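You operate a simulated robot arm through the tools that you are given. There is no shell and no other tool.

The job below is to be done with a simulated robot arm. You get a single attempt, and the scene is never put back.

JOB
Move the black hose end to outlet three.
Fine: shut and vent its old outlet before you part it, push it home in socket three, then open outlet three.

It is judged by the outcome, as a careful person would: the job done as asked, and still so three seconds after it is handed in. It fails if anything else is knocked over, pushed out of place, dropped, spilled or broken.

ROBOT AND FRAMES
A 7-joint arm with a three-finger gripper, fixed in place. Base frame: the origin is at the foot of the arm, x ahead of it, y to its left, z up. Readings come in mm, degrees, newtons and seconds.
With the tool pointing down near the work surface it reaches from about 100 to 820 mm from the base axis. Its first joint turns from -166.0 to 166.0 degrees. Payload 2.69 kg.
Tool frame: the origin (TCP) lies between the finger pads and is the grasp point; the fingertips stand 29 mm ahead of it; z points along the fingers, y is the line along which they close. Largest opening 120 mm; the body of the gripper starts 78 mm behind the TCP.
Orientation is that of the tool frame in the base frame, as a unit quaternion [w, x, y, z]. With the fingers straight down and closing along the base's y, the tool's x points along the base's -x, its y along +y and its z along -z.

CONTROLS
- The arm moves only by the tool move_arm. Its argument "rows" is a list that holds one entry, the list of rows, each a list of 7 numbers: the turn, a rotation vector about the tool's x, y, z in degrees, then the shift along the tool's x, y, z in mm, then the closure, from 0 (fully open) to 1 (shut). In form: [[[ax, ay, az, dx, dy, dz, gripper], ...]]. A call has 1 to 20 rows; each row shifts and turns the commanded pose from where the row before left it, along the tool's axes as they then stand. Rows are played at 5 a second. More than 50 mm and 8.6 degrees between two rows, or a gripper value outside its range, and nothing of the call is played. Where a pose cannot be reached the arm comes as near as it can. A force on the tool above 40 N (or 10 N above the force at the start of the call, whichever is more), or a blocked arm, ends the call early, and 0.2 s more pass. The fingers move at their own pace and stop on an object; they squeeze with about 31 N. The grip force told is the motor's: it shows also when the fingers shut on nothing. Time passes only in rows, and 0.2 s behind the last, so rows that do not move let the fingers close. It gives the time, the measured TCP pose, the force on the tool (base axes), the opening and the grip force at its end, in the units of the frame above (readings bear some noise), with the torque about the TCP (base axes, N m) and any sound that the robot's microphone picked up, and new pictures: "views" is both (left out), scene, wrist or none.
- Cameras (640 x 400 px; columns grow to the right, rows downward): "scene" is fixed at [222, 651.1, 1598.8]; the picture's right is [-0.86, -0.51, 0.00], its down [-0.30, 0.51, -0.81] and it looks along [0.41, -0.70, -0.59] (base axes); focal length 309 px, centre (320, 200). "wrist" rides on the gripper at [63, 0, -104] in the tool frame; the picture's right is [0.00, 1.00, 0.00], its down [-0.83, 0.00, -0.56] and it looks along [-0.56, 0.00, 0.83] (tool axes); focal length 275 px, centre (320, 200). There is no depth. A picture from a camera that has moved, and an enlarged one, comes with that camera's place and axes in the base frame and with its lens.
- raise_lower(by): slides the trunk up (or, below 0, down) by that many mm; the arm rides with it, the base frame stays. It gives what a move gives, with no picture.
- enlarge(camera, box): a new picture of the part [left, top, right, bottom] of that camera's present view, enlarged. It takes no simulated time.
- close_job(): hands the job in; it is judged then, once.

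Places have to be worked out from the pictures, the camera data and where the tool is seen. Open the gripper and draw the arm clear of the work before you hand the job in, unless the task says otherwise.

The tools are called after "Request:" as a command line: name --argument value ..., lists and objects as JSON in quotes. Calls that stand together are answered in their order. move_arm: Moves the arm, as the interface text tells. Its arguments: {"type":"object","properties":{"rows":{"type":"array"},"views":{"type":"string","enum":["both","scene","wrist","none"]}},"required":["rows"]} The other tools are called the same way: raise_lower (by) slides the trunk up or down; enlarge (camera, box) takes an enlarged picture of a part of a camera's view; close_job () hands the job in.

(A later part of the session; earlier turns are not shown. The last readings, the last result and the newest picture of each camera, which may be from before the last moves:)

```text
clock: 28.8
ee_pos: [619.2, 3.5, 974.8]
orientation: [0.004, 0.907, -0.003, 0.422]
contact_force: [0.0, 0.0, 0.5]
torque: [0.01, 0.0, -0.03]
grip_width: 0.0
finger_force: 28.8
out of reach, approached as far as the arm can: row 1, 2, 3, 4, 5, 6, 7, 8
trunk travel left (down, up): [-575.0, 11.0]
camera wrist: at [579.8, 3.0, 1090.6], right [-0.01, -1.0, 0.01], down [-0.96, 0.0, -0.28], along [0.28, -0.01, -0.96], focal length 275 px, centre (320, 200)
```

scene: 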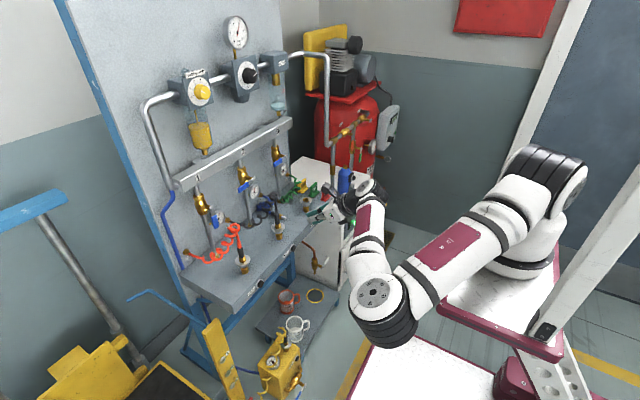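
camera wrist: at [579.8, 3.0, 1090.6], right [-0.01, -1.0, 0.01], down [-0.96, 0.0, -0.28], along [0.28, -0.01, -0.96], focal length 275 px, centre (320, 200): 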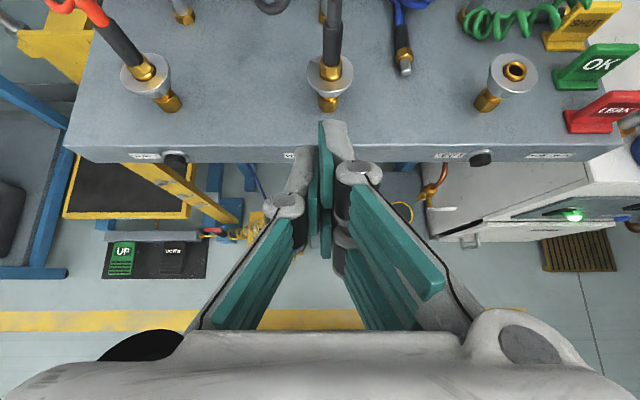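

Most rows were out of reach: the half-turned wrist is at its roll limit near y = 0, and the elbow has swung low. I check the elbow's clearance, then I'll undo the half turn here in free air.

Request:
enlarge --camera "scene" --box '[220, 170, 480, 400]'

```text
1.74 times, centred on (350, 285) of scene
camera zoom: at [222.0, 651.1, 1598.8], right [-0.86, -0.51, 0.0], down [-0.3, 0.51, -0.81], along [0.41, -0.7, -0.59], focal length 537 px, centre (268, 52)
```

zoom: 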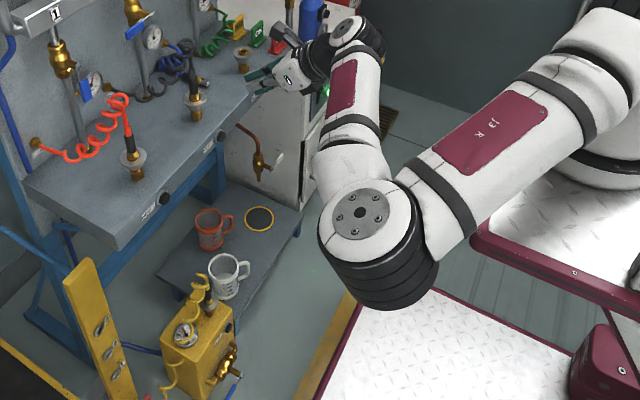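

The elbow hangs clear of the mugs and the platform. I undo the half turn in two steps, watching the pose.

Request:
move_arm --rows '[[[0, 0, -8.5, 0, 0, 0, 1], [0, 0, -8.5, 0, 0, 0, 1], [0, 0, -8.5, 0, 0, 0, 1], [0, 0, -8.5, 0, 0, 0, 1], [0, 0, -8.5, 0, 0, 0, 1], [0, 0, -8.5, 0, 0, 0, 1], [0, 0, -8.5, 0, 0, 0, 1], [0, 0, -8.5, 0, 0, 0, 1], [0, 0, -8.5, 0, 0, 0, 1], [0, 0, -8.5, 0, 0, 0, 1]]]' --views "both"

```text
clock: 31.0
ee_pos: [619.7, 2.8, 976.7]
orientation: [0.289, 0.669, 0.612, 0.307]
contact_force: [-0.2, 0.4, 0.3]
torque: [-0.02, 0.03, 0.03]
grip_width: 0.0
finger_force: 28.2
trunk travel left (down, up): [-575.0, 11.0]
camera wrist: at [542.4, 65.4, 1046.5], right [0.64, -0.08, 0.76], down [-0.47, -0.82, 0.31], along [0.6, -0.56, -0.57], focal length 275 px, centre (320, 200)
```

scene: 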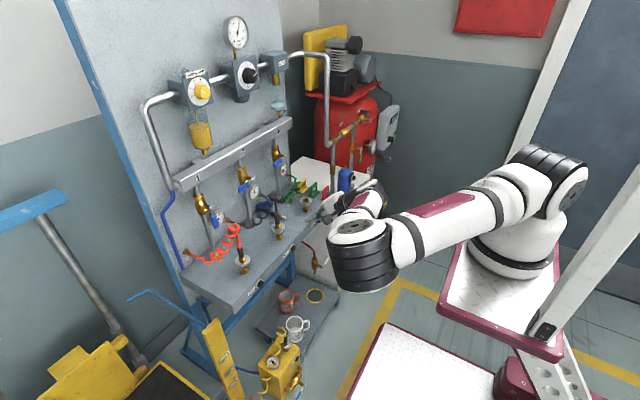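
wrist: 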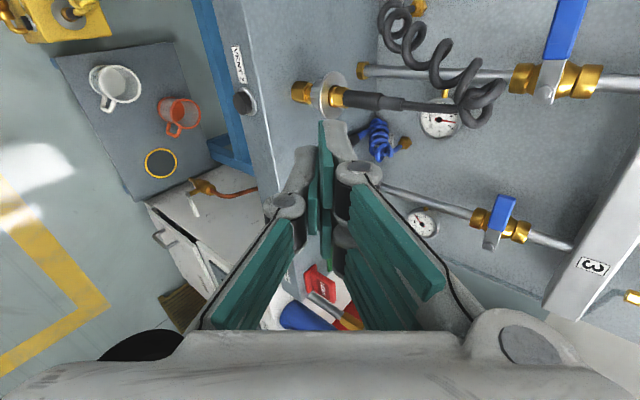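

The unwinding is easing the arm, with the elbow rising again. I finish the turn back.

Request:
move_arm --rows '[[[0, 0, -8.5, 0, 0, 0, 1], [0, 0, -8.5, 0, 0, 0, 1], [0, 0, -8.5, 0, 0, 0, 1], [0, 0, -8.5, 0, 0, 0, 1], [0, 0, -8.5, 0, 0, 0, 1], [0, 0, -8.5, 0, 0, 0, 1], [0, 0, -8.5, 0, 0, 0, 1], [0, 0, -8.5, 0, 0, 0, 1], [0, 0, -8.5, 0, 0, 0, 1], [0, 0, -8.5, 0, 0, 0, 1], [0, 0, -8.5, 0, 0, 0, 1], [0, 0, 0, 0, 0, 0, 1]]]' --views "both"

```text
clock: 33.6
ee_pos: [618.6, 2.8, 975.7]
orientation: [0.422, 0.013, 0.907, 0.001]
contact_force: [-0.5, 0.1, -0.5]
torque: [0.0, 0.03, 0.01]
grip_width: 0.0
finger_force: 28.7
trunk travel left (down, up): [-575.0, 11.0]
camera wrist: at [498.1, 3.8, 995.1], right [0.02, 1.0, 0.01], down [0.11, -0.01, 0.99], along [0.99, -0.02, -0.11], focal length 275 px, centre (320, 200)
```

scene: 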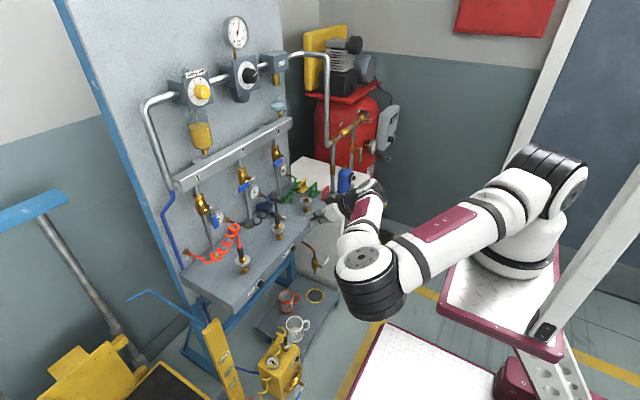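
wrist: 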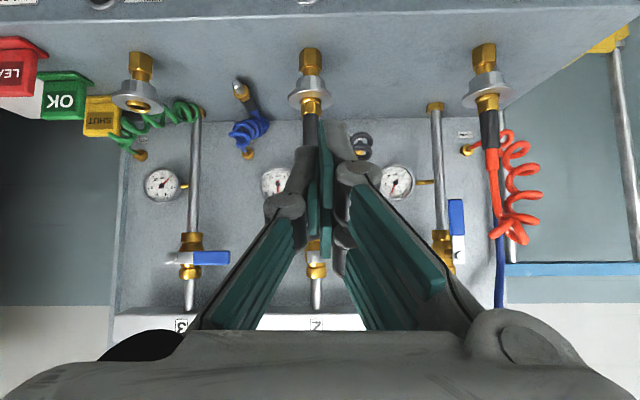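

The tool is back to its first roll with the camera below. I take out the small roll error, pitch to about 82 degrees, and then check reach.

Request:
move_arm --rows '[[[-0.53, 0, -1.4, 0, 0, 0, 1], [0, -8, 0, 0, 0, 0, 1], [0, -8, 0, 0, 0, 0, 1], [0, -8, 0, 0, 0, 0, 1], [0, -8, 0, 0, 0, 0, 1], [0, 0, 0, 0, 0, 0, 1]]]' --views "both"

```text
clock: 35.0
ee_pos: [618.4, 2.6, 976.1]
orientation: [0.422, 0.002, 0.907, 0.001]
contact_force: [0.9, 0.0, -0.6]
torque: [-0.03, 0.03, 0.03]
grip_width: 0.0
finger_force: 28.8
out of reach, approached as far as the arm can: row 2, 3, 4, 5
trunk travel left (down, up): [-575.0, 11.0]
camera wrist: at [498.0, 1.4, 994.9], right [0.0, 1.0, 0.0], down [0.11, 0.0, 0.99], along [0.99, 0.0, -0.11], focal length 275 px, centre (320, 200)
```

scene: 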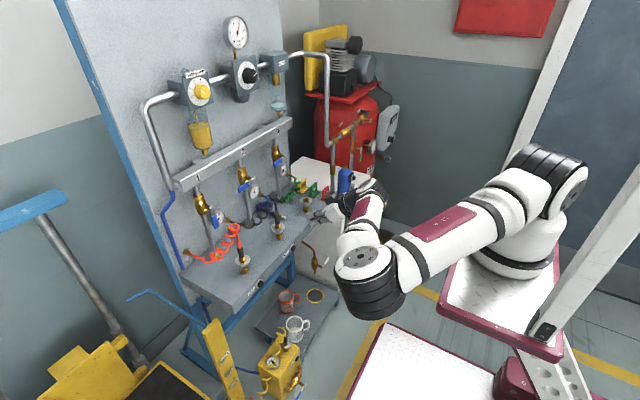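
wrist: 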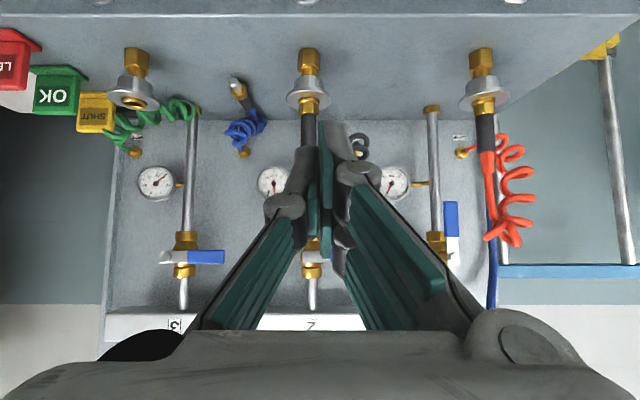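

More pitch isn't available here, so I'll press the button with the fingertips at 45 degrees pitch instead. I go down to a point about 30 mm in front of VENT 2.

Request:
move_arm --rows '[[[0, 5, 0, 0, 0, 0, 1], [0, 0, 0, 21.2, -2.7, 33.1, 1], [0, 0, 0, 21.2, -2.7, 33.1, 1], [0, 0, 0, 21.2, -2.7, 33.1, 1], [0, 0, 0, 21.2, -2.7, 33.1, 1], [0, 0, 0, 21.2, -2.7, 33.1, 1], [0, 0, 0, 0, 0, 0, 1]]]' --views "both"

```text
clock: 36.6
ee_pos: [692.4, 4.1, 838.7]
orientation: [0.37, 0.004, 0.929, -0.004]
contact_force: [-0.7, 0.1, -0.5]
torque: [0.03, -0.02, 0.0]
grip_width: 0.2
finger_force: 28.7
out of reach, approached as far as the arm can: row 4, 5, 6
trunk travel left (down, up): [-575.0, 11.0]
camera wrist: at [574.6, 3.5, 870.3], right [0.01, 1.0, -0.01], down [0.22, 0.01, 0.98], along [0.98, -0.01, -0.22], focal length 275 px, centre (320, 200)
```

scene: 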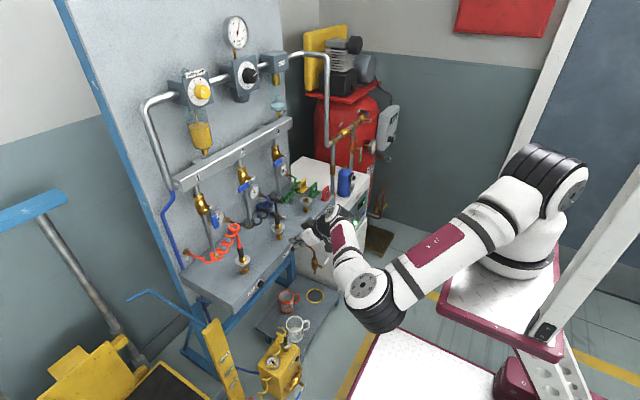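
wrist: 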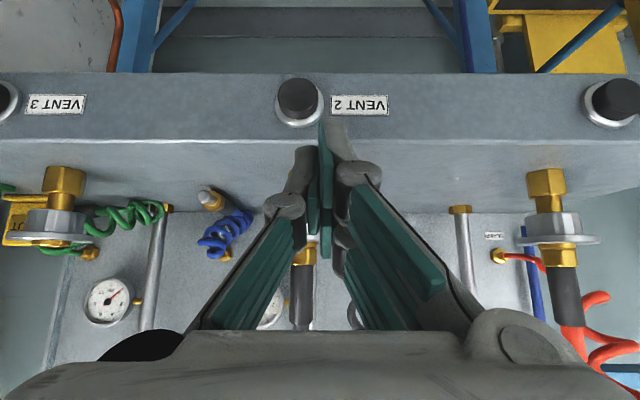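

VENT 2 is in plain view at (298, 100) in the wrist picture, but the elbow has fallen to the side and limits the reach down. I go back up to a height where the arm stretches out, to bring the elbow upright again.

Request:
move_arm --rows '[[[-0.6, 0, -0.25, -24.5, -5.4, -33.5, 1], [0, 0, 0, -24.5, -5.4, -33.5, 1], [0, 0, 0, -24.5, -5.4, -33.5, 1], [0, 0, 0, -24.5, -5.4, -33.5, 1], [0, 0, 0, -24.5, -5.4, -33.5, 1], [0, 0, 0, -24.5, -5.4, -33.5, 1], [0, 0, 0, -24.5, -5.4, -33.5, 1], [0, 0, 0, -24.5, -5.4, -33.5, 1], [0, 0, 0, -24.5, -5.4, -33.5, 1], [0, 0, 0, -24.5, -5.4, -33.5, 1], [0, 0, 0, 0, 0, 0, 1]]]' --views "scene"

```text
clock: 39.0
ee_pos: [631.0, -53.8, 1249.7]
orientation: [0.382, -0.002, 0.924, 0.004]
contact_force: [0.8, 0.2, -0.2]
torque: [-0.02, 0.01, 0.01]
grip_width: 0.1
finger_force: 29.0
trunk travel left (down, up): [-575.0, 11.0]
```

scene: 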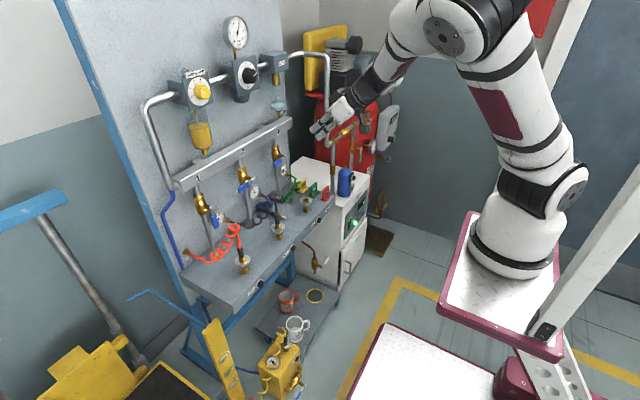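

The elbow is upright again. Working at a steeper 30 degrees pitch keeps the wrist within its bend limit, so I take that and descend in front of the bench.

Request:
move_arm --rows '[[[0.5, 7.5, 0, 0, 0, 0, 1], [0, 7.5, 0, 0, 0, 0, 1], [0, 0, 0, 20.9, 5.4, 38.5, 1], [0, 0, 0, 20.9, 5.4, 38.5, 1], [0, 0, 0, 20.9, 5.4, 38.5, 1], [0, 0, 0, 20.9, 5.4, 38.5, 1], [0, 0, 0, 20.9, 5.4, 38.5, 1], [0, 0, 0, 20.9, 5.4, 38.5, 1], [0, 0, 0, 20.9, 5.4, 38.5, 1], [0, 0, 0, 20.9, 5.4, 38.5, 1], [0, 0, 0, 0, 0, 0, 1]]]' --views "both"

```text
clock: 41.4
ee_pos: [638.2, -10.5, 898.0]
orientation: [0.258, -0.001, 0.966, 0.0]
contact_force: [-0.3, -1.5, 0.2]
torque: [-0.02, 0.03, -0.01]
grip_width: 0.0
finger_force: 28.9
trunk travel left (down, up): [-575.0, 11.0]
camera wrist: at [531.9, -11.5, 956.2], right [-0.01, 1.0, 0.0], down [0.44, 0.0, 0.9], along [0.9, 0.0, -0.44], focal length 275 px, centre (320, 200)
```

scene: 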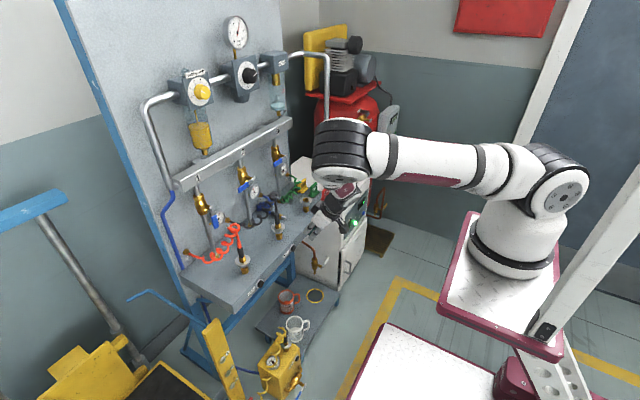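
wrist: 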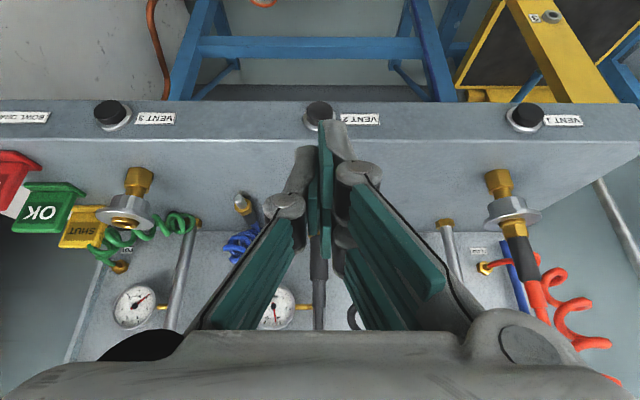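

Reached exactly with the elbow up, and VENT 2 is right ahead of the fingertips. I enlarge the button to fix its position.

Request:
enlarge --camera "wrist" --box '[260, 80, 400, 168]'

Request:
enlarge --camera "scene" --box '[230, 220, 330, 290]'

Request:
enlarge --camera "wrist" --box '[60, 80, 200, 168]'

```text
4.55 times, centred on (330, 124) of wrist
camera zoom: at [531.9, -11.5, 956.2], right [-0.01, 1.0, 0.0], down [0.44, 0.0, 0.9], along [0.9, 0.0, -0.44], focal length 1251 px, centre (274, 546)
```

zoom: 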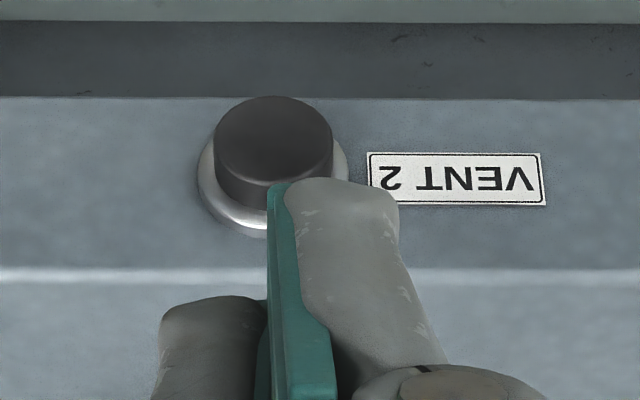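

```text
5.71 times, centred on (280, 255) of scene
camera zoom: at [222.0, 651.1, 1598.8], right [-0.86, -0.51, 0.0], down [-0.3, 0.51, -0.81], along [0.41, -0.7, -0.59], focal length 1764 px, centre (549, -114)
```

zoom: 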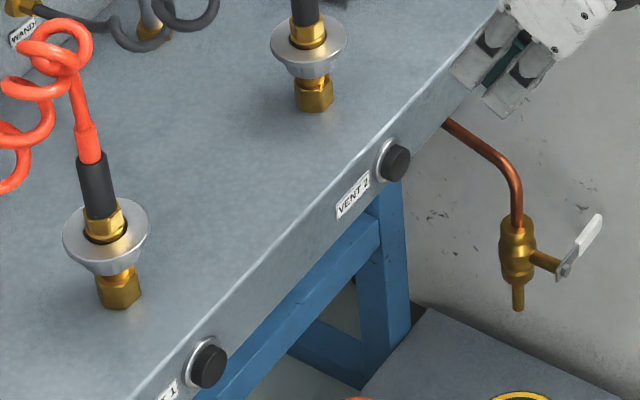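

```text
4.55 times, centred on (130, 124) of wrist
camera zoom: at [531.9, -11.5, 956.2], right [-0.01, 1.0, 0.0], down [0.44, 0.0, 0.9], along [0.9, 0.0, -0.44], focal length 1251 px, centre (1184, 546)
```

zoom: 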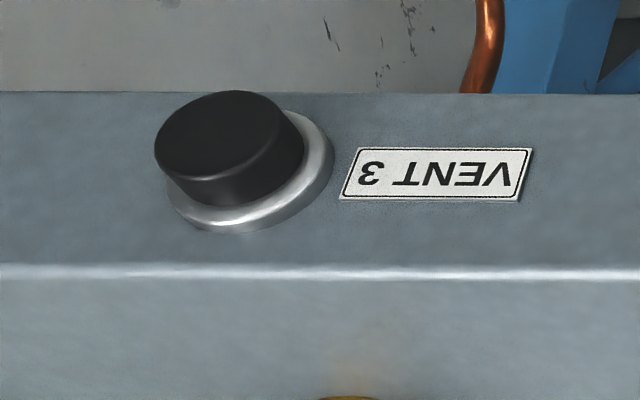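

Button face is at about (724, -12, 770). I go down to a pose with the fingertip edge about 20 mm in front of it.

Request:
move_arm --rows '[[[0, 0, 0, 5.8, -0.5, 37.9, 1], [0, 0, 0, 5.8, -0.5, 37.9, 1], [0, 0, 0, 5.8, -0.5, 37.9, 1], [0, 0, 0, 0, 0, 0, 1]]]' --views "both"

Request:
enlarge --camera "wrist" --box '[240, 60, 400, 160]'

Request:
enlarge --camera "scene" --box '[270, 190, 370, 260]'

```text
clock: 42.4
ee_pos: [681.0, -11.5, 789.4]
orientation: [0.258, -0.001, 0.966, 0.0]
contact_force: [-0.2, 0.8, 0.8]
torque: [-0.04, -0.01, -0.01]
grip_width: 0.0
finger_force: 28.8
trunk travel left (down, up): [-575.0, 11.0]
camera wrist: at [573.9, -13.1, 848.3], right [-0.01, 1.0, 0.0], down [0.44, 0.0, 0.9], along [0.9, 0.0, -0.44], focal length 275 px, centre (320, 200)
```

scene: 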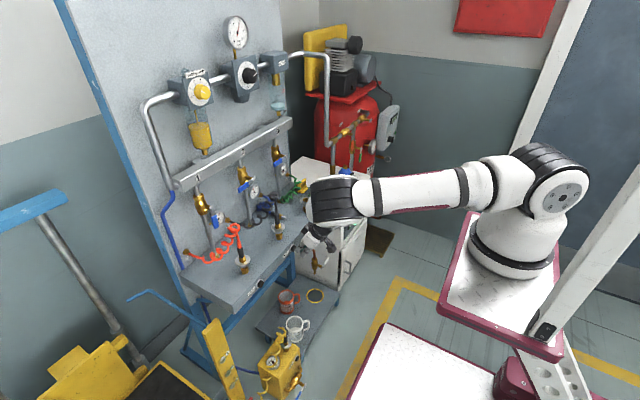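
wrist: 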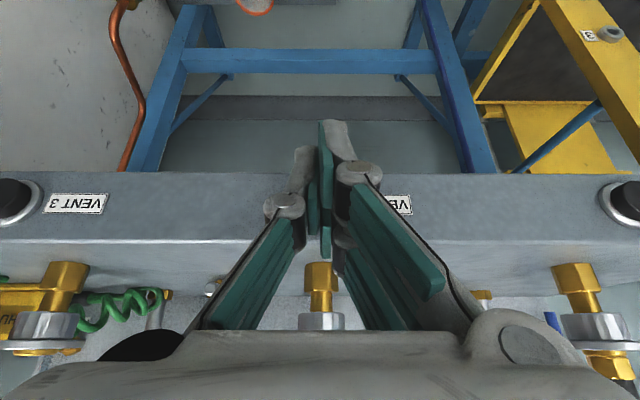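

```text
4.00 times, centred on (320, 110) of wrist
camera zoom: at [573.9, -13.1, 848.3], right [-0.01, 1.0, 0.0], down [0.44, 0.0, 0.9], along [0.9, 0.0, -0.44], focal length 1101 px, centre (320, 560)
```

zoom: 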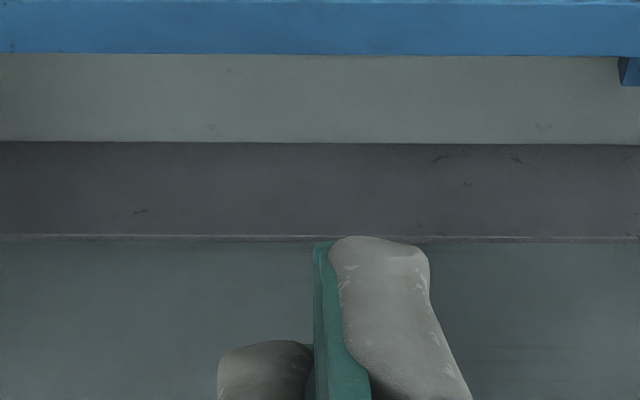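

```text
5.71 times, centred on (320, 225) of scene
camera zoom: at [222.0, 651.1, 1598.8], right [-0.86, -0.51, 0.0], down [-0.3, 0.51, -0.81], along [0.41, -0.7, -0.59], focal length 1764 px, centre (320, 57)
```

zoom: 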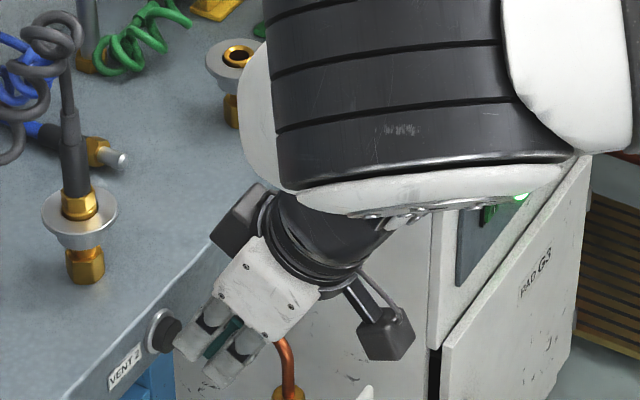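

The fingertips are level with the VENT 2 button. I advance +x in small steps to make contact.

Request:
move_arm --rows '[[[0, 0, 0, -6.9, 0, 4, 1], [0, 0, 0, -5.2, 0, 3, 1], [0, 0, 0, -3.46, 0, 2, 1], [0, 0, 0, -2.6, 0, 1.5, 1], [0, 0, 0, -2.6, 0, 1.5, 1], [0, 0, 0, 0, 0, 0, 1]]]' --views "scene"

Request:
enlarge --camera "scene" --box '[270, 190, 370, 260]'

Request:
enlarge --camera "scene" --box '[220, 160, 300, 220]'

```text
clock: 43.5
ee_pos: [692.7, -12.8, 786.2]
orientation: [0.25, -0.001, 0.968, -0.001]
contact_force: [-23.2, -1.0, -8.2]
torque: [0.01, -0.03, 0.08]
grip_width: 0.2
finger_force: 28.7
trunk travel left (down, up): [-575.0, 11.0]
heard: click
stopped in row 5: the force on the tool passed its limit at 42 N (the readings are from after the stop); the commanded pose is now the measured one
```

scene: 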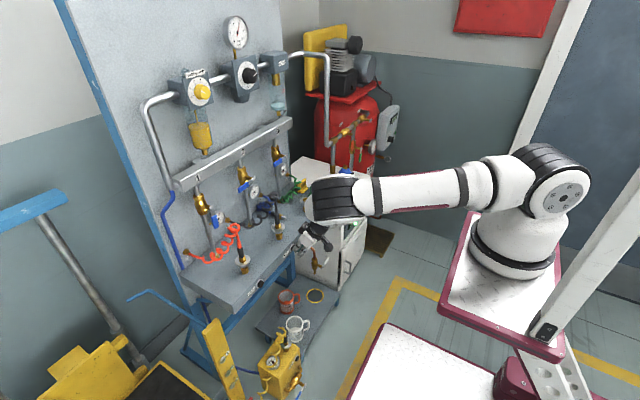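

```text
5.71 times, centred on (320, 225) of scene
camera zoom: at [222.0, 651.1, 1598.8], right [-0.86, -0.51, 0.0], down [-0.3, 0.51, -0.81], along [0.41, -0.7, -0.59], focal length 1764 px, centre (320, 57)
```

zoom: 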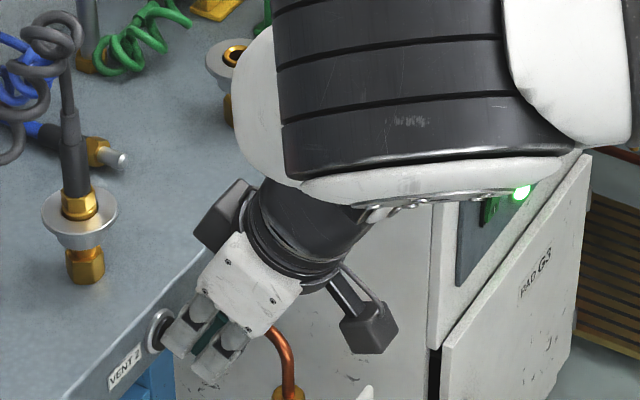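

```text
6.67 times, centred on (260, 190) of scene
camera zoom: at [222.0, 651.1, 1598.8], right [-0.86, -0.51, 0.0], down [-0.3, 0.51, -0.81], along [0.41, -0.7, -0.59], focal length 2058 px, centre (720, 267)
```

zoom: 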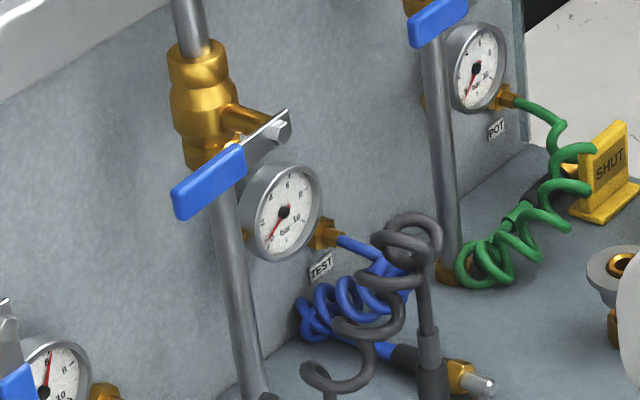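

A click was heard and gauge 2 has dropped to 0, so outlet 2 is vented. I hold a moment, then draw back from the button and check the gauge again.

Request:
move_arm --rows '[[[0, 0, 0, 0, 0, 0, 1], [0, 0, 0, 0, 0, 0, 1], [0, -1, 0, 8.66, 0, -5, 1], [0, 0, 0, 17.3, 0, -10, 1], [0, 0, 0, 17.3, 0, -10, 1], [0, 0, 0, 0, 0, 0, 1]]]' --views "both"

Request:
enlarge --camera "scene" --box '[220, 160, 300, 220]'

Request:
enlarge --camera "scene" --box '[230, 190, 330, 260]'

```text
clock: 44.9
ee_pos: [650.1, -10.9, 788.1]
orientation: [0.263, -0.001, 0.965, 0.001]
contact_force: [0.4, 0.3, -0.1]
torque: [-0.03, 0.03, 0.0]
grip_width: 0.0
finger_force: 28.2
trunk travel left (down, up): [-575.0, 11.0]
camera wrist: at [541.4, -13.1, 845.9], right [-0.01, 1.0, 0.0], down [0.43, 0.01, 0.9], along [0.9, 0.0, -0.43], focal length 275 px, centre (320, 200)
```

scene: 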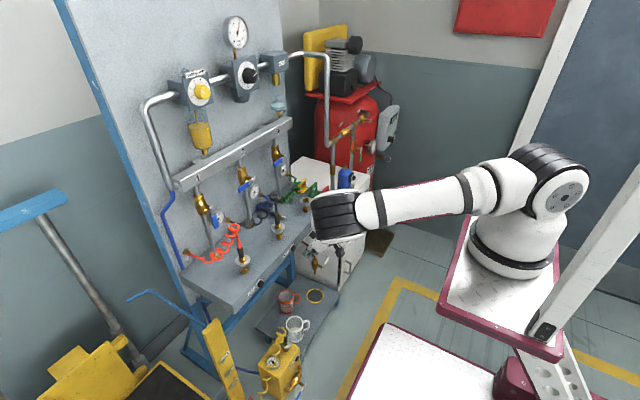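
wrist: 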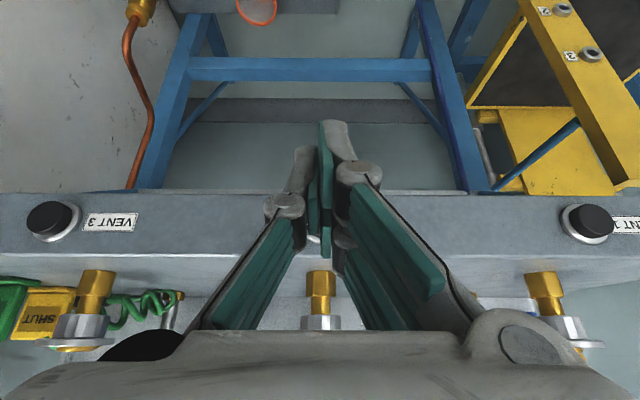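

```text
6.67 times, centred on (260, 190) of scene
camera zoom: at [222.0, 651.1, 1598.8], right [-0.86, -0.51, 0.0], down [-0.3, 0.51, -0.81], along [0.41, -0.7, -0.59], focal length 2058 px, centre (720, 267)
```

zoom: 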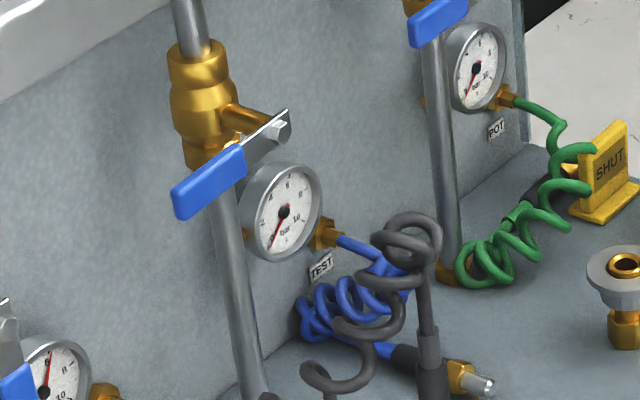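

```text
5.71 times, centred on (280, 225) of scene
camera zoom: at [222.0, 651.1, 1598.8], right [-0.86, -0.51, 0.0], down [-0.3, 0.51, -0.81], along [0.41, -0.7, -0.59], focal length 1764 px, centre (549, 57)
```

zoom: 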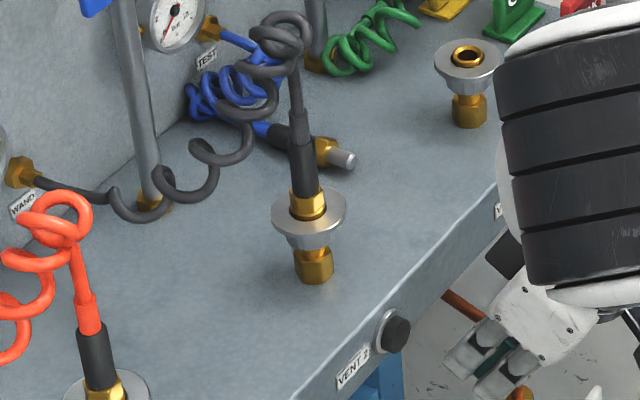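

Gauge 2 stays at 0 and the vent button is out again. Plug 2's black sleeve stands at about (788, -11), z 873 to 908 above the collar at 851. I rise in front of the bench, open the gripper to about 55 mm, and pitch up for a grasp from the front.

Request:
move_arm --rows '[[[0, 0, 0, -28.9, -0.2, -30.1, 1], [0, 0, 0, -28.9, -0.2, -30.1, 1], [0, 0, 0, -28.9, -0.2, -30.1, 1], [0, 0, 0, -28.9, -0.2, -30.1, 0.55], [0, -7.5, 0, 0, 0, 0, 0.55], [0, -7.5, 0, 0, 0, 0, 0.55], [0, 0, 0, 0, 0, 0, 0.55]]]' --views "both"

Request:
enlarge --camera "wrist" --box '[220, 80, 420, 205]'

Request:
enlarge --camera "scene" --box '[240, 160, 360, 250]'

```text
clock: 46.5
ee_pos: [687.7, -12.8, 949.3]
orientation: [0.388, -0.001, 0.922, 0.0]
contact_force: [0.6, 0.2, -0.4]
torque: [-0.02, 0.0, 0.01]
grip_width: 54.0
finger_force: 0.0
trunk travel left (down, up): [-575.0, 11.0]
camera wrist: at [567.9, -14.5, 978.2], right [0.0, 1.0, 0.0], down [0.18, 0.01, 0.98], along [0.98, 0.0, -0.18], focal length 275 px, centre (320, 200)
```

scene: 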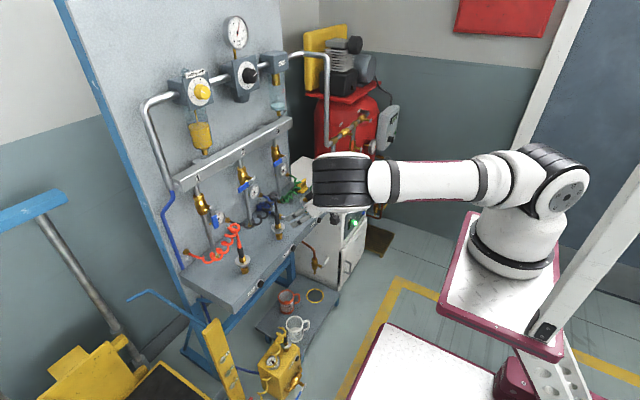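
wrist: 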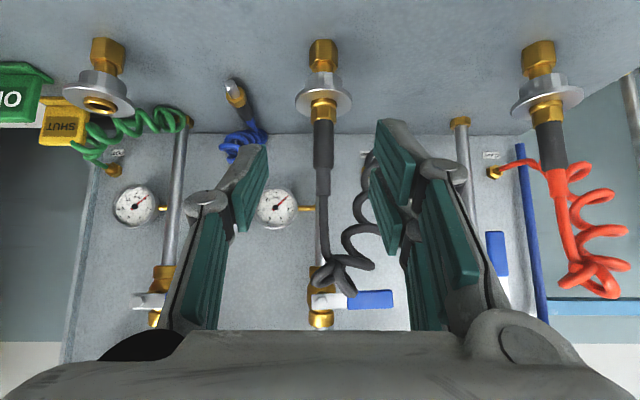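

```text
3.20 times, centred on (320, 142) of wrist
camera zoom: at [567.9, -14.5, 978.2], right [0.0, 1.0, 0.0], down [0.18, 0.01, 0.98], along [0.98, 0.0, -0.18], focal length 881 px, centre (320, 384)
```

zoom: 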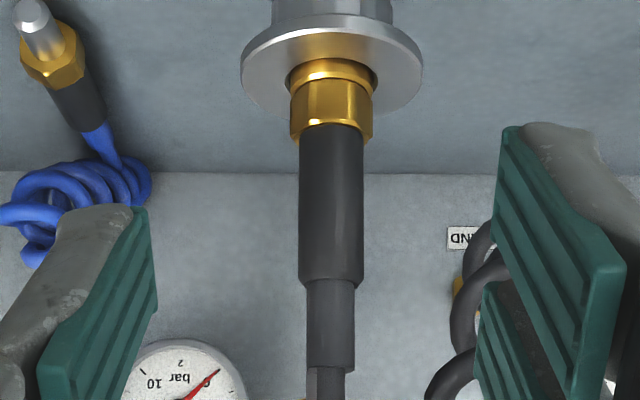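

```text
4.44 times, centred on (300, 205) of scene
camera zoom: at [222.0, 651.1, 1598.8], right [-0.86, -0.51, 0.0], down [-0.3, 0.51, -0.81], along [0.41, -0.7, -0.59], focal length 1372 px, centre (409, 178)
```

zoom: 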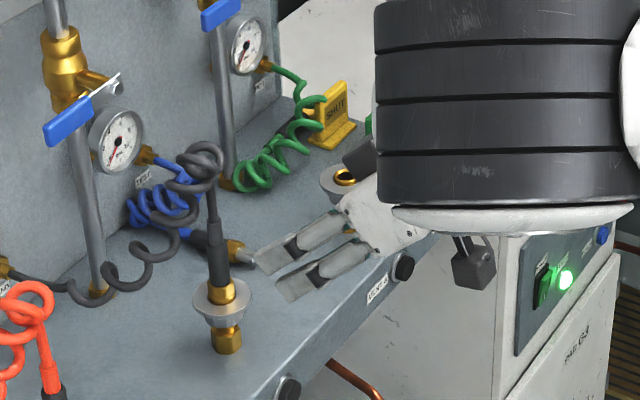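

The gripper is open at 54 mm and lined up with the plug (y about -11.6); sleeve spans z 871 to 913. I move closer and pitch to 55 degrees so the gripper's upper box clears the hose coil.

Request:
move_arm --rows '[[[0, 0, 0, -7.8, 0.6, 32.5, 0.55], [0, 0, 0, -7.8, 0.6, 32.5, 0.55], [0, -4.7, 0, 0, 0, 0, 0.55], [0, -4.7, 0, 0, 0, 0, 0.55], [0, 0, 0, 0, 0, 0, 0.55]]]' --views "both"

Request:
enlarge --camera "scene" --box '[240, 160, 360, 250]'

```text
clock: 47.6
ee_pos: [745.1, -11.9, 915.6]
orientation: [0.425, -0.001, 0.905, -0.001]
contact_force: [-0.9, -0.2, 0.3]
torque: [0.03, 0.02, 0.0]
grip_width: 53.8
finger_force: 0.1
out of reach, approached as far as the arm can: row 4
trunk travel left (down, up): [-575.0, 11.0]
camera wrist: at [623.3, -12.7, 933.8], right [0.0, 1.0, 0.0], down [0.1, 0.01, 0.99], along [0.99, 0.0, -0.1], focal length 275 px, centre (320, 200)
```

scene: 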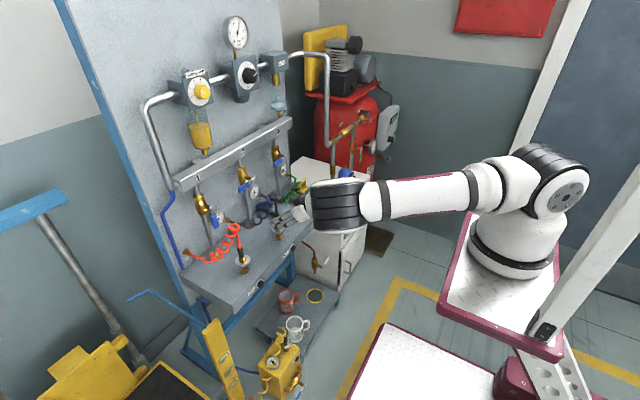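
wrist: 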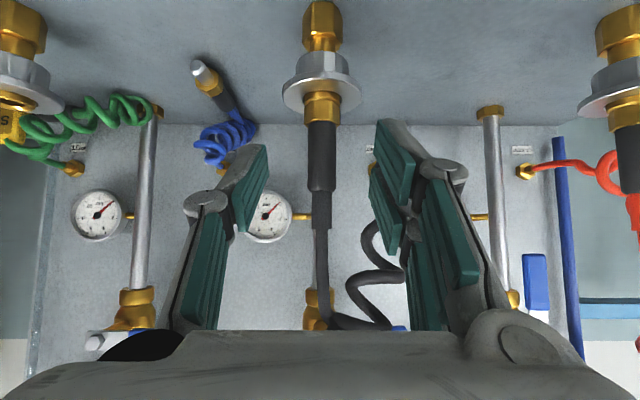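

```text
4.44 times, centred on (300, 205) of scene
camera zoom: at [222.0, 651.1, 1598.8], right [-0.86, -0.51, 0.0], down [-0.3, 0.51, -0.81], along [0.41, -0.7, -0.59], focal length 1372 px, centre (409, 178)
```

zoom: 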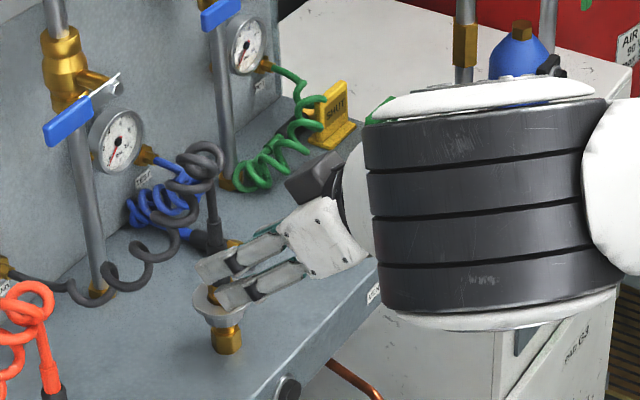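

Pitch is capped at 50 degrees here, which still leaves room between the upper box and the coil. I advance the open fingers around the sleeve.

Request:
move_arm --rows '[[[0, 0, 0, -1.8, 0.1, 17.2, 0.55], [0, 0, 0, -1.8, 0.1, 17.2, 0.55], [0, 0, 0, -1.9, 0.1, 17.2, 0.55], [0, 0, 0, 0, 0, 0, 0.55]]]' --views "both"

Request:
enlarge --camera "scene" --box '[240, 160, 360, 250]'

Request:
enlarge --camera "wrist" --box '[220, 80, 420, 205]'

```text
clock: 48.6
ee_pos: [788.1, -11.2, 886.7]
orientation: [0.424, -0.001, 0.906, 0.0]
contact_force: [-1.2, 0.2, -0.2]
torque: [-0.03, -0.01, 0.02]
grip_width: 53.9
finger_force: 0.1
trunk travel left (down, up): [-575.0, 11.0]
camera wrist: at [666.7, -12.8, 904.4], right [0.0, 1.0, -0.01], down [0.1, 0.01, 0.99], along [0.99, 0.0, -0.1], focal length 275 px, centre (320, 200)
```

scene: 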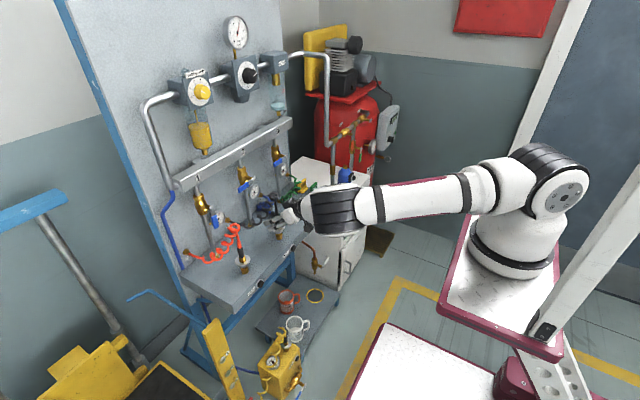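
wrist: 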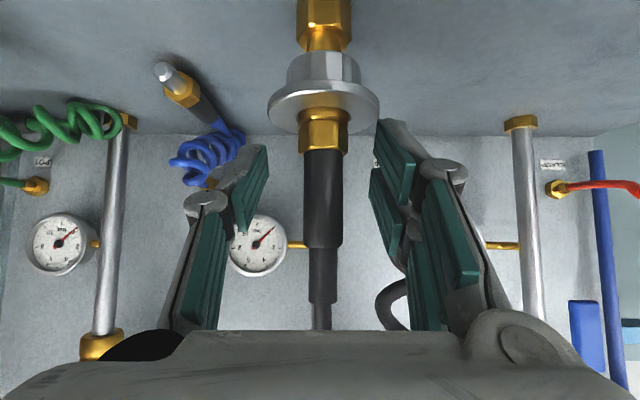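

```text
4.44 times, centred on (300, 205) of scene
camera zoom: at [222.0, 651.1, 1598.8], right [-0.86, -0.51, 0.0], down [-0.3, 0.51, -0.81], along [0.41, -0.7, -0.59], focal length 1372 px, centre (409, 178)
```

zoom: 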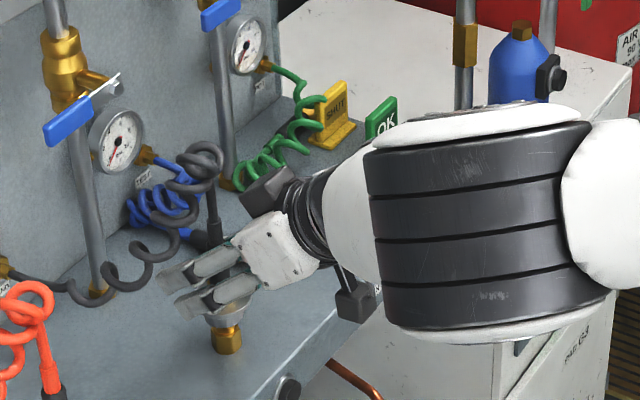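

```text
3.20 times, centred on (320, 142) of wrist
camera zoom: at [666.7, -12.8, 904.4], right [0.0, 1.0, -0.01], down [0.1, 0.01, 0.99], along [0.99, 0.0, -0.1], focal length 881 px, centre (320, 384)
```

zoom: 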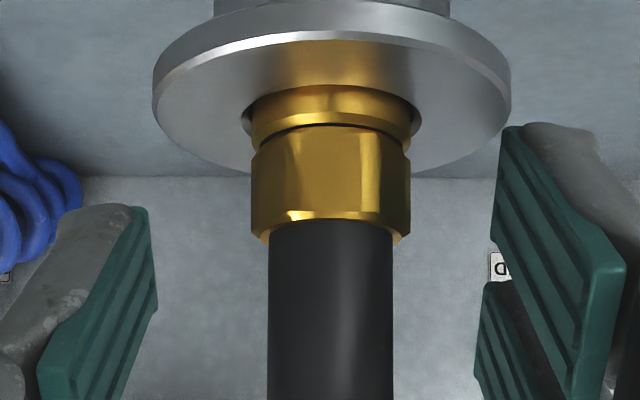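

The sleeve is centred between the open pads, and the box clears the coil. I close the gripper on it.

Request:
move_arm --rows '[[[0, 0, 0, 0, 0, 0, 0.8], [0, 0, 0, 0, 0, 0, 1], [0, 0, 0, 0, 0, 0, 1], [0, 0, 0, 0, 0, 0, 1]]]' --views "both"

Request:
enlarge --camera "wrist" --box '[220, 80, 420, 205]'

```text
clock: 49.6
ee_pos: [789.1, -3.0, 886.1]
orientation: [0.425, -0.005, 0.905, 0.005]
contact_force: [-1.0, 38.1, -1.0]
torque: [1.51, -0.08, 0.11]
grip_width: 29.5
finger_force: 31.6
trunk travel left (down, up): [-575.0, 11.0]
camera wrist: at [667.8, -6.6, 904.1], right [-0.02, 1.0, 0.0], down [0.1, 0.0, 0.99], along [0.99, 0.02, -0.1], focal length 275 px, centre (320, 200)
```

scene: 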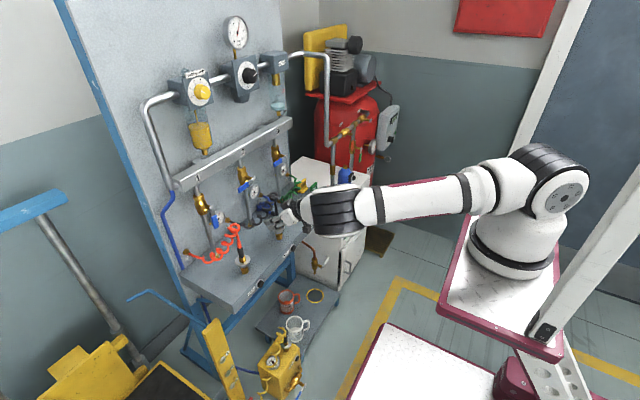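
wrist: 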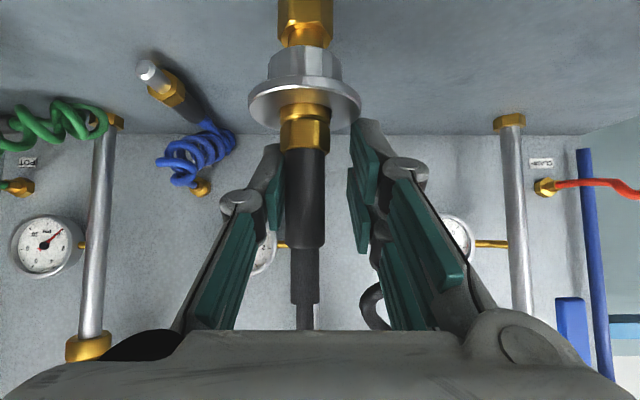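

```text
3.20 times, centred on (320, 142) of wrist
camera zoom: at [667.8, -6.6, 904.1], right [-0.02, 1.0, 0.0], down [0.1, 0.0, 0.99], along [0.99, 0.02, -0.1], focal length 881 px, centre (320, 384)
```

zoom: 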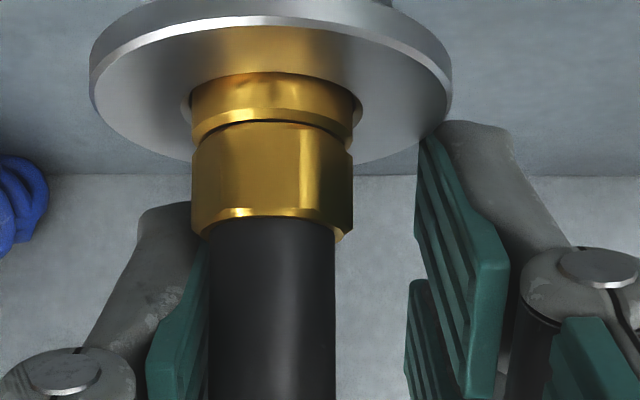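

The grip stopped at 29.5 mm with 38 N sideways and the right pad not on the sleeve, so something lies in the way of the right finger. I look closer before doing more.

Request:
enlarge --camera "wrist" --box '[230, 200, 470, 350]'

Request:
enlarge --camera "scene" --box '[245, 180, 325, 240]'

Request:
enlarge --camera "wrist" --box '[260, 90, 420, 190]'

```text
2.67 times, centred on (350, 275) of wrist
camera zoom: at [667.8, -6.6, 904.1], right [-0.02, 1.0, 0.0], down [0.1, 0.0, 0.99], along [0.99, 0.02, -0.1], focal length 734 px, centre (240, 0)
```

zoom: 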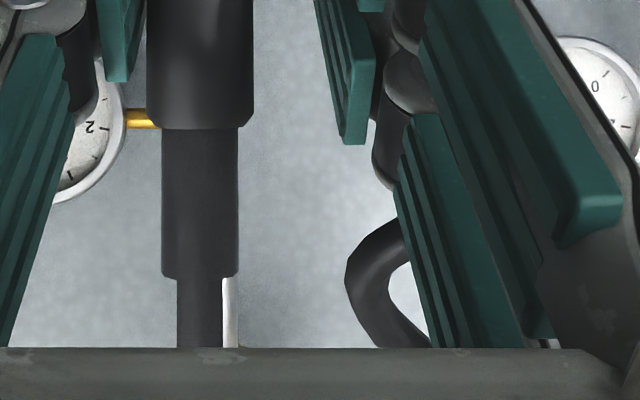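

```text
6.67 times, centred on (285, 210) of scene
camera zoom: at [222.0, 651.1, 1598.8], right [-0.86, -0.51, 0.0], down [-0.3, 0.51, -0.81], along [0.41, -0.7, -0.59], focal length 2058 px, centre (553, 133)
```

zoom: 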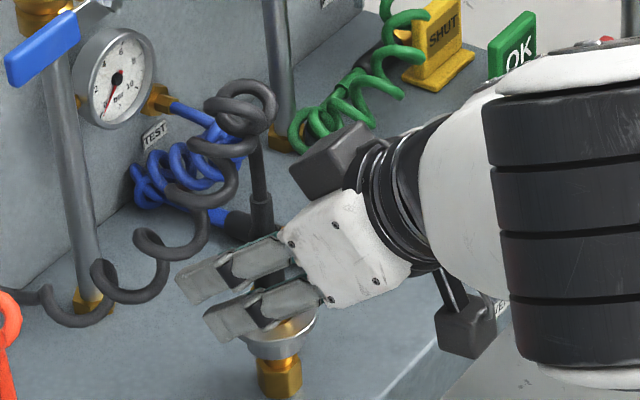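

```text
4.00 times, centred on (340, 140) of wrist
camera zoom: at [667.8, -6.6, 904.1], right [-0.02, 1.0, 0.0], down [0.1, 0.0, 0.99], along [0.99, 0.02, -0.1], focal length 1101 px, centre (240, 440)
```

zoom: 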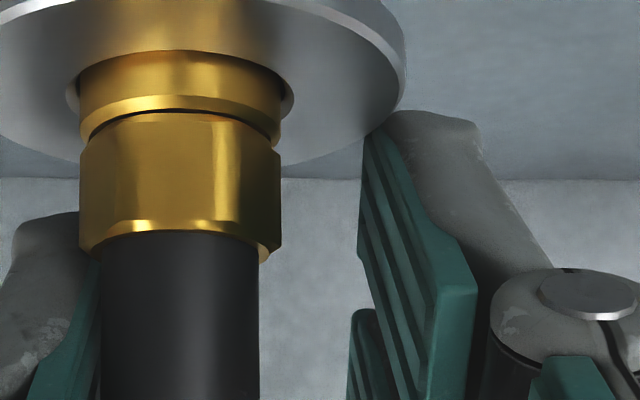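

The right fingertip is resting on the rim of the collar disc: the pads reach lower than I assumed (about 36 mm below the TCP at this pitch). I open again, rise 24 mm to clear the collar and the brass hex, and check.

Request:
move_arm --rows '[[[0, 0, 0, 0, 0, 0, 0.55], [0, 0, 0, 0, 0, 0, 0.55], [0, 0, 0, -9.2, 0, -7.7, 0.55], [0, 0, 0, -9.2, 0, -7.7, 0.55], [0, 0, 0, 0, 0, 0, 0.55]]]' --views "both"

Request:
enlarge --camera "wrist" --box '[220, 80, 420, 205]'

Request:
enlarge --camera "scene" --box '[245, 180, 325, 240]'

```text
clock: 50.9
ee_pos: [787.8, -11.7, 911.3]
orientation: [0.424, -0.001, 0.905, 0.0]
contact_force: [-0.1, 0.1, 0.6]
torque: [0.0, 0.01, 0.0]
grip_width: 53.9
finger_force: 0.0
trunk travel left (down, up): [-575.0, 11.0]
camera wrist: at [666.3, -13.0, 928.7], right [0.0, 1.0, 0.0], down [0.11, 0.01, 0.99], along [0.99, 0.0, -0.11], focal length 275 px, centre (320, 200)
```

scene: 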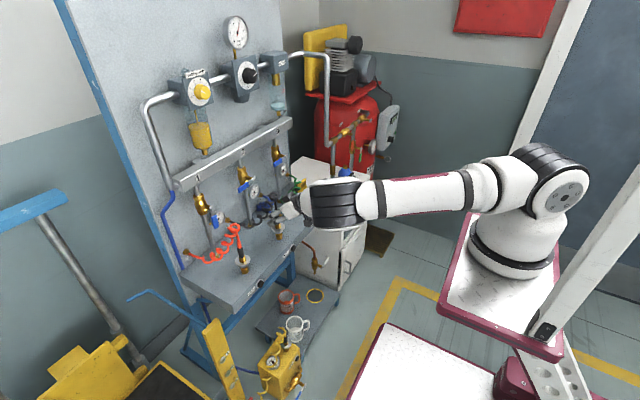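
wrist: 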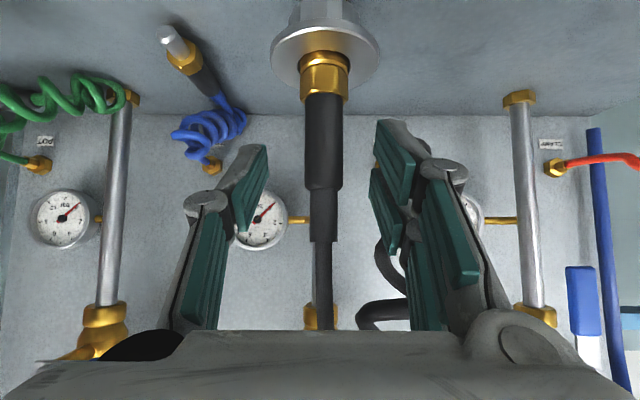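

```text
3.20 times, centred on (320, 142) of wrist
camera zoom: at [666.3, -13.0, 928.7], right [0.0, 1.0, 0.0], down [0.11, 0.01, 0.99], along [0.99, 0.0, -0.11], focal length 881 px, centre (320, 384)
```

zoom: 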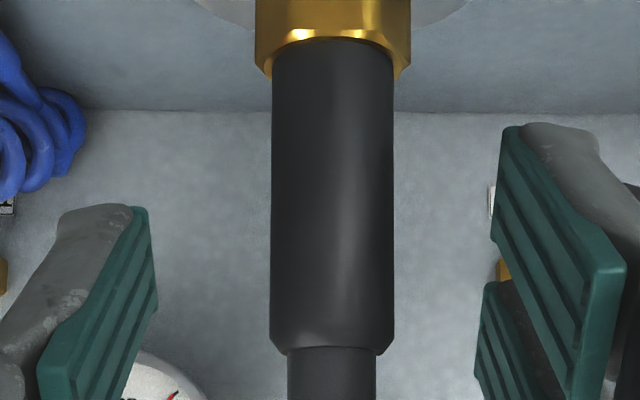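

```text
6.67 times, centred on (285, 210) of scene
camera zoom: at [222.0, 651.1, 1598.8], right [-0.86, -0.51, 0.0], down [-0.3, 0.51, -0.81], along [0.41, -0.7, -0.59], focal length 2058 px, centre (553, 133)
```

zoom: 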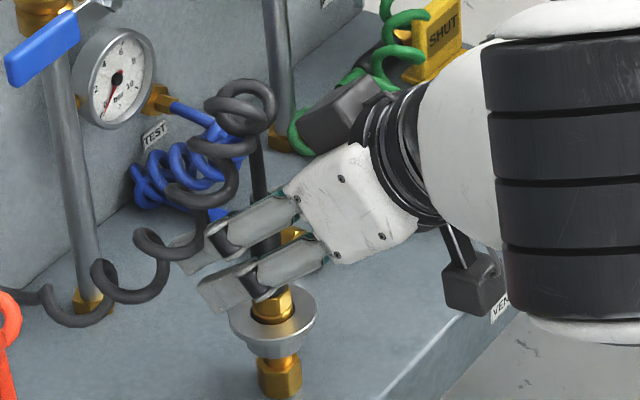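

The pads now sit level with the black sleeve only, clear of the collar and hex. I close the gripper again.

Request:
move_arm --rows '[[[0, 0, 0, 0, 0, 0, 0.8], [0, 0, 0, 0, 0, 0, 1], [0, 0, 0, 0, 0, 0, 1], [0, 0, 0, 0, 0, 0, 1]]]' --views "both"

Request:
enlarge --camera "wrist" --box '[220, 80, 420, 205]'

```text
clock: 51.9
ee_pos: [787.8, -9.5, 912.0]
orientation: [0.425, -0.001, 0.905, 0.001]
contact_force: [-1.3, 7.3, -1.1]
torque: [0.69, 0.04, 0.0]
grip_width: 16.6
finger_force: 31.3
trunk travel left (down, up): [-575.0, 11.0]
camera wrist: at [666.7, -11.6, 928.6], right [-0.01, 1.0, 0.0], down [0.1, 0.0, 0.99], along [0.99, 0.01, -0.1], focal length 275 px, centre (320, 200)
```

scene: 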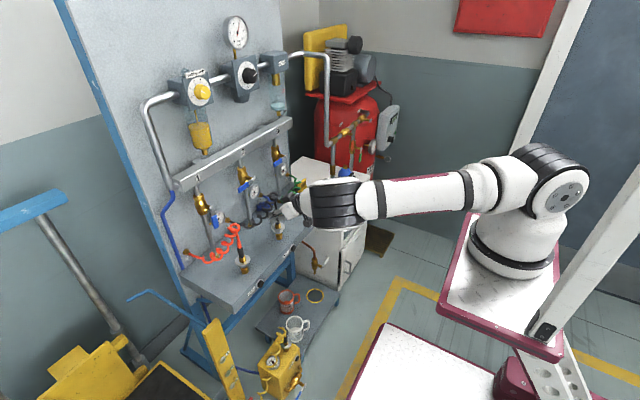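
wrist: 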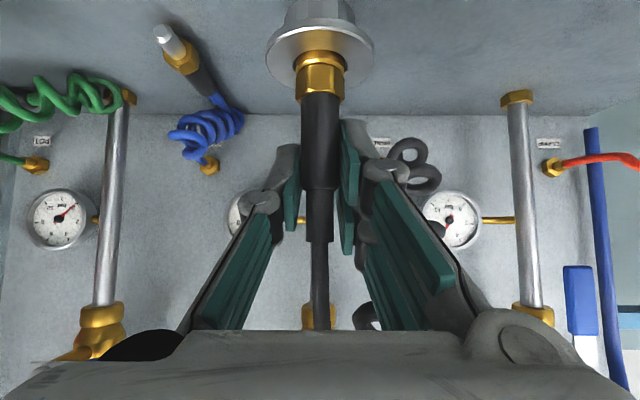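

```text
3.20 times, centred on (320, 142) of wrist
camera zoom: at [666.7, -11.6, 928.6], right [-0.01, 1.0, 0.0], down [0.1, 0.0, 0.99], along [0.99, 0.01, -0.1], focal length 881 px, centre (320, 384)
```

zoom: 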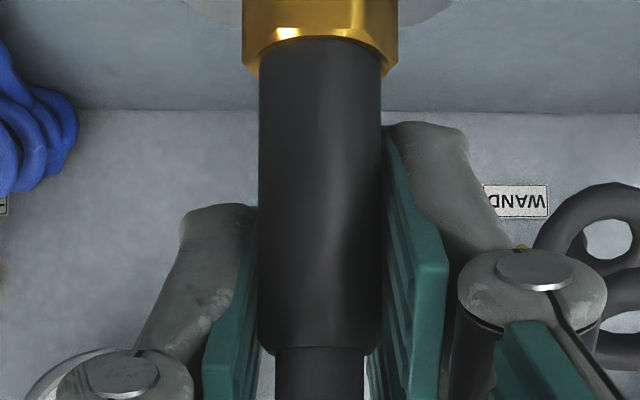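

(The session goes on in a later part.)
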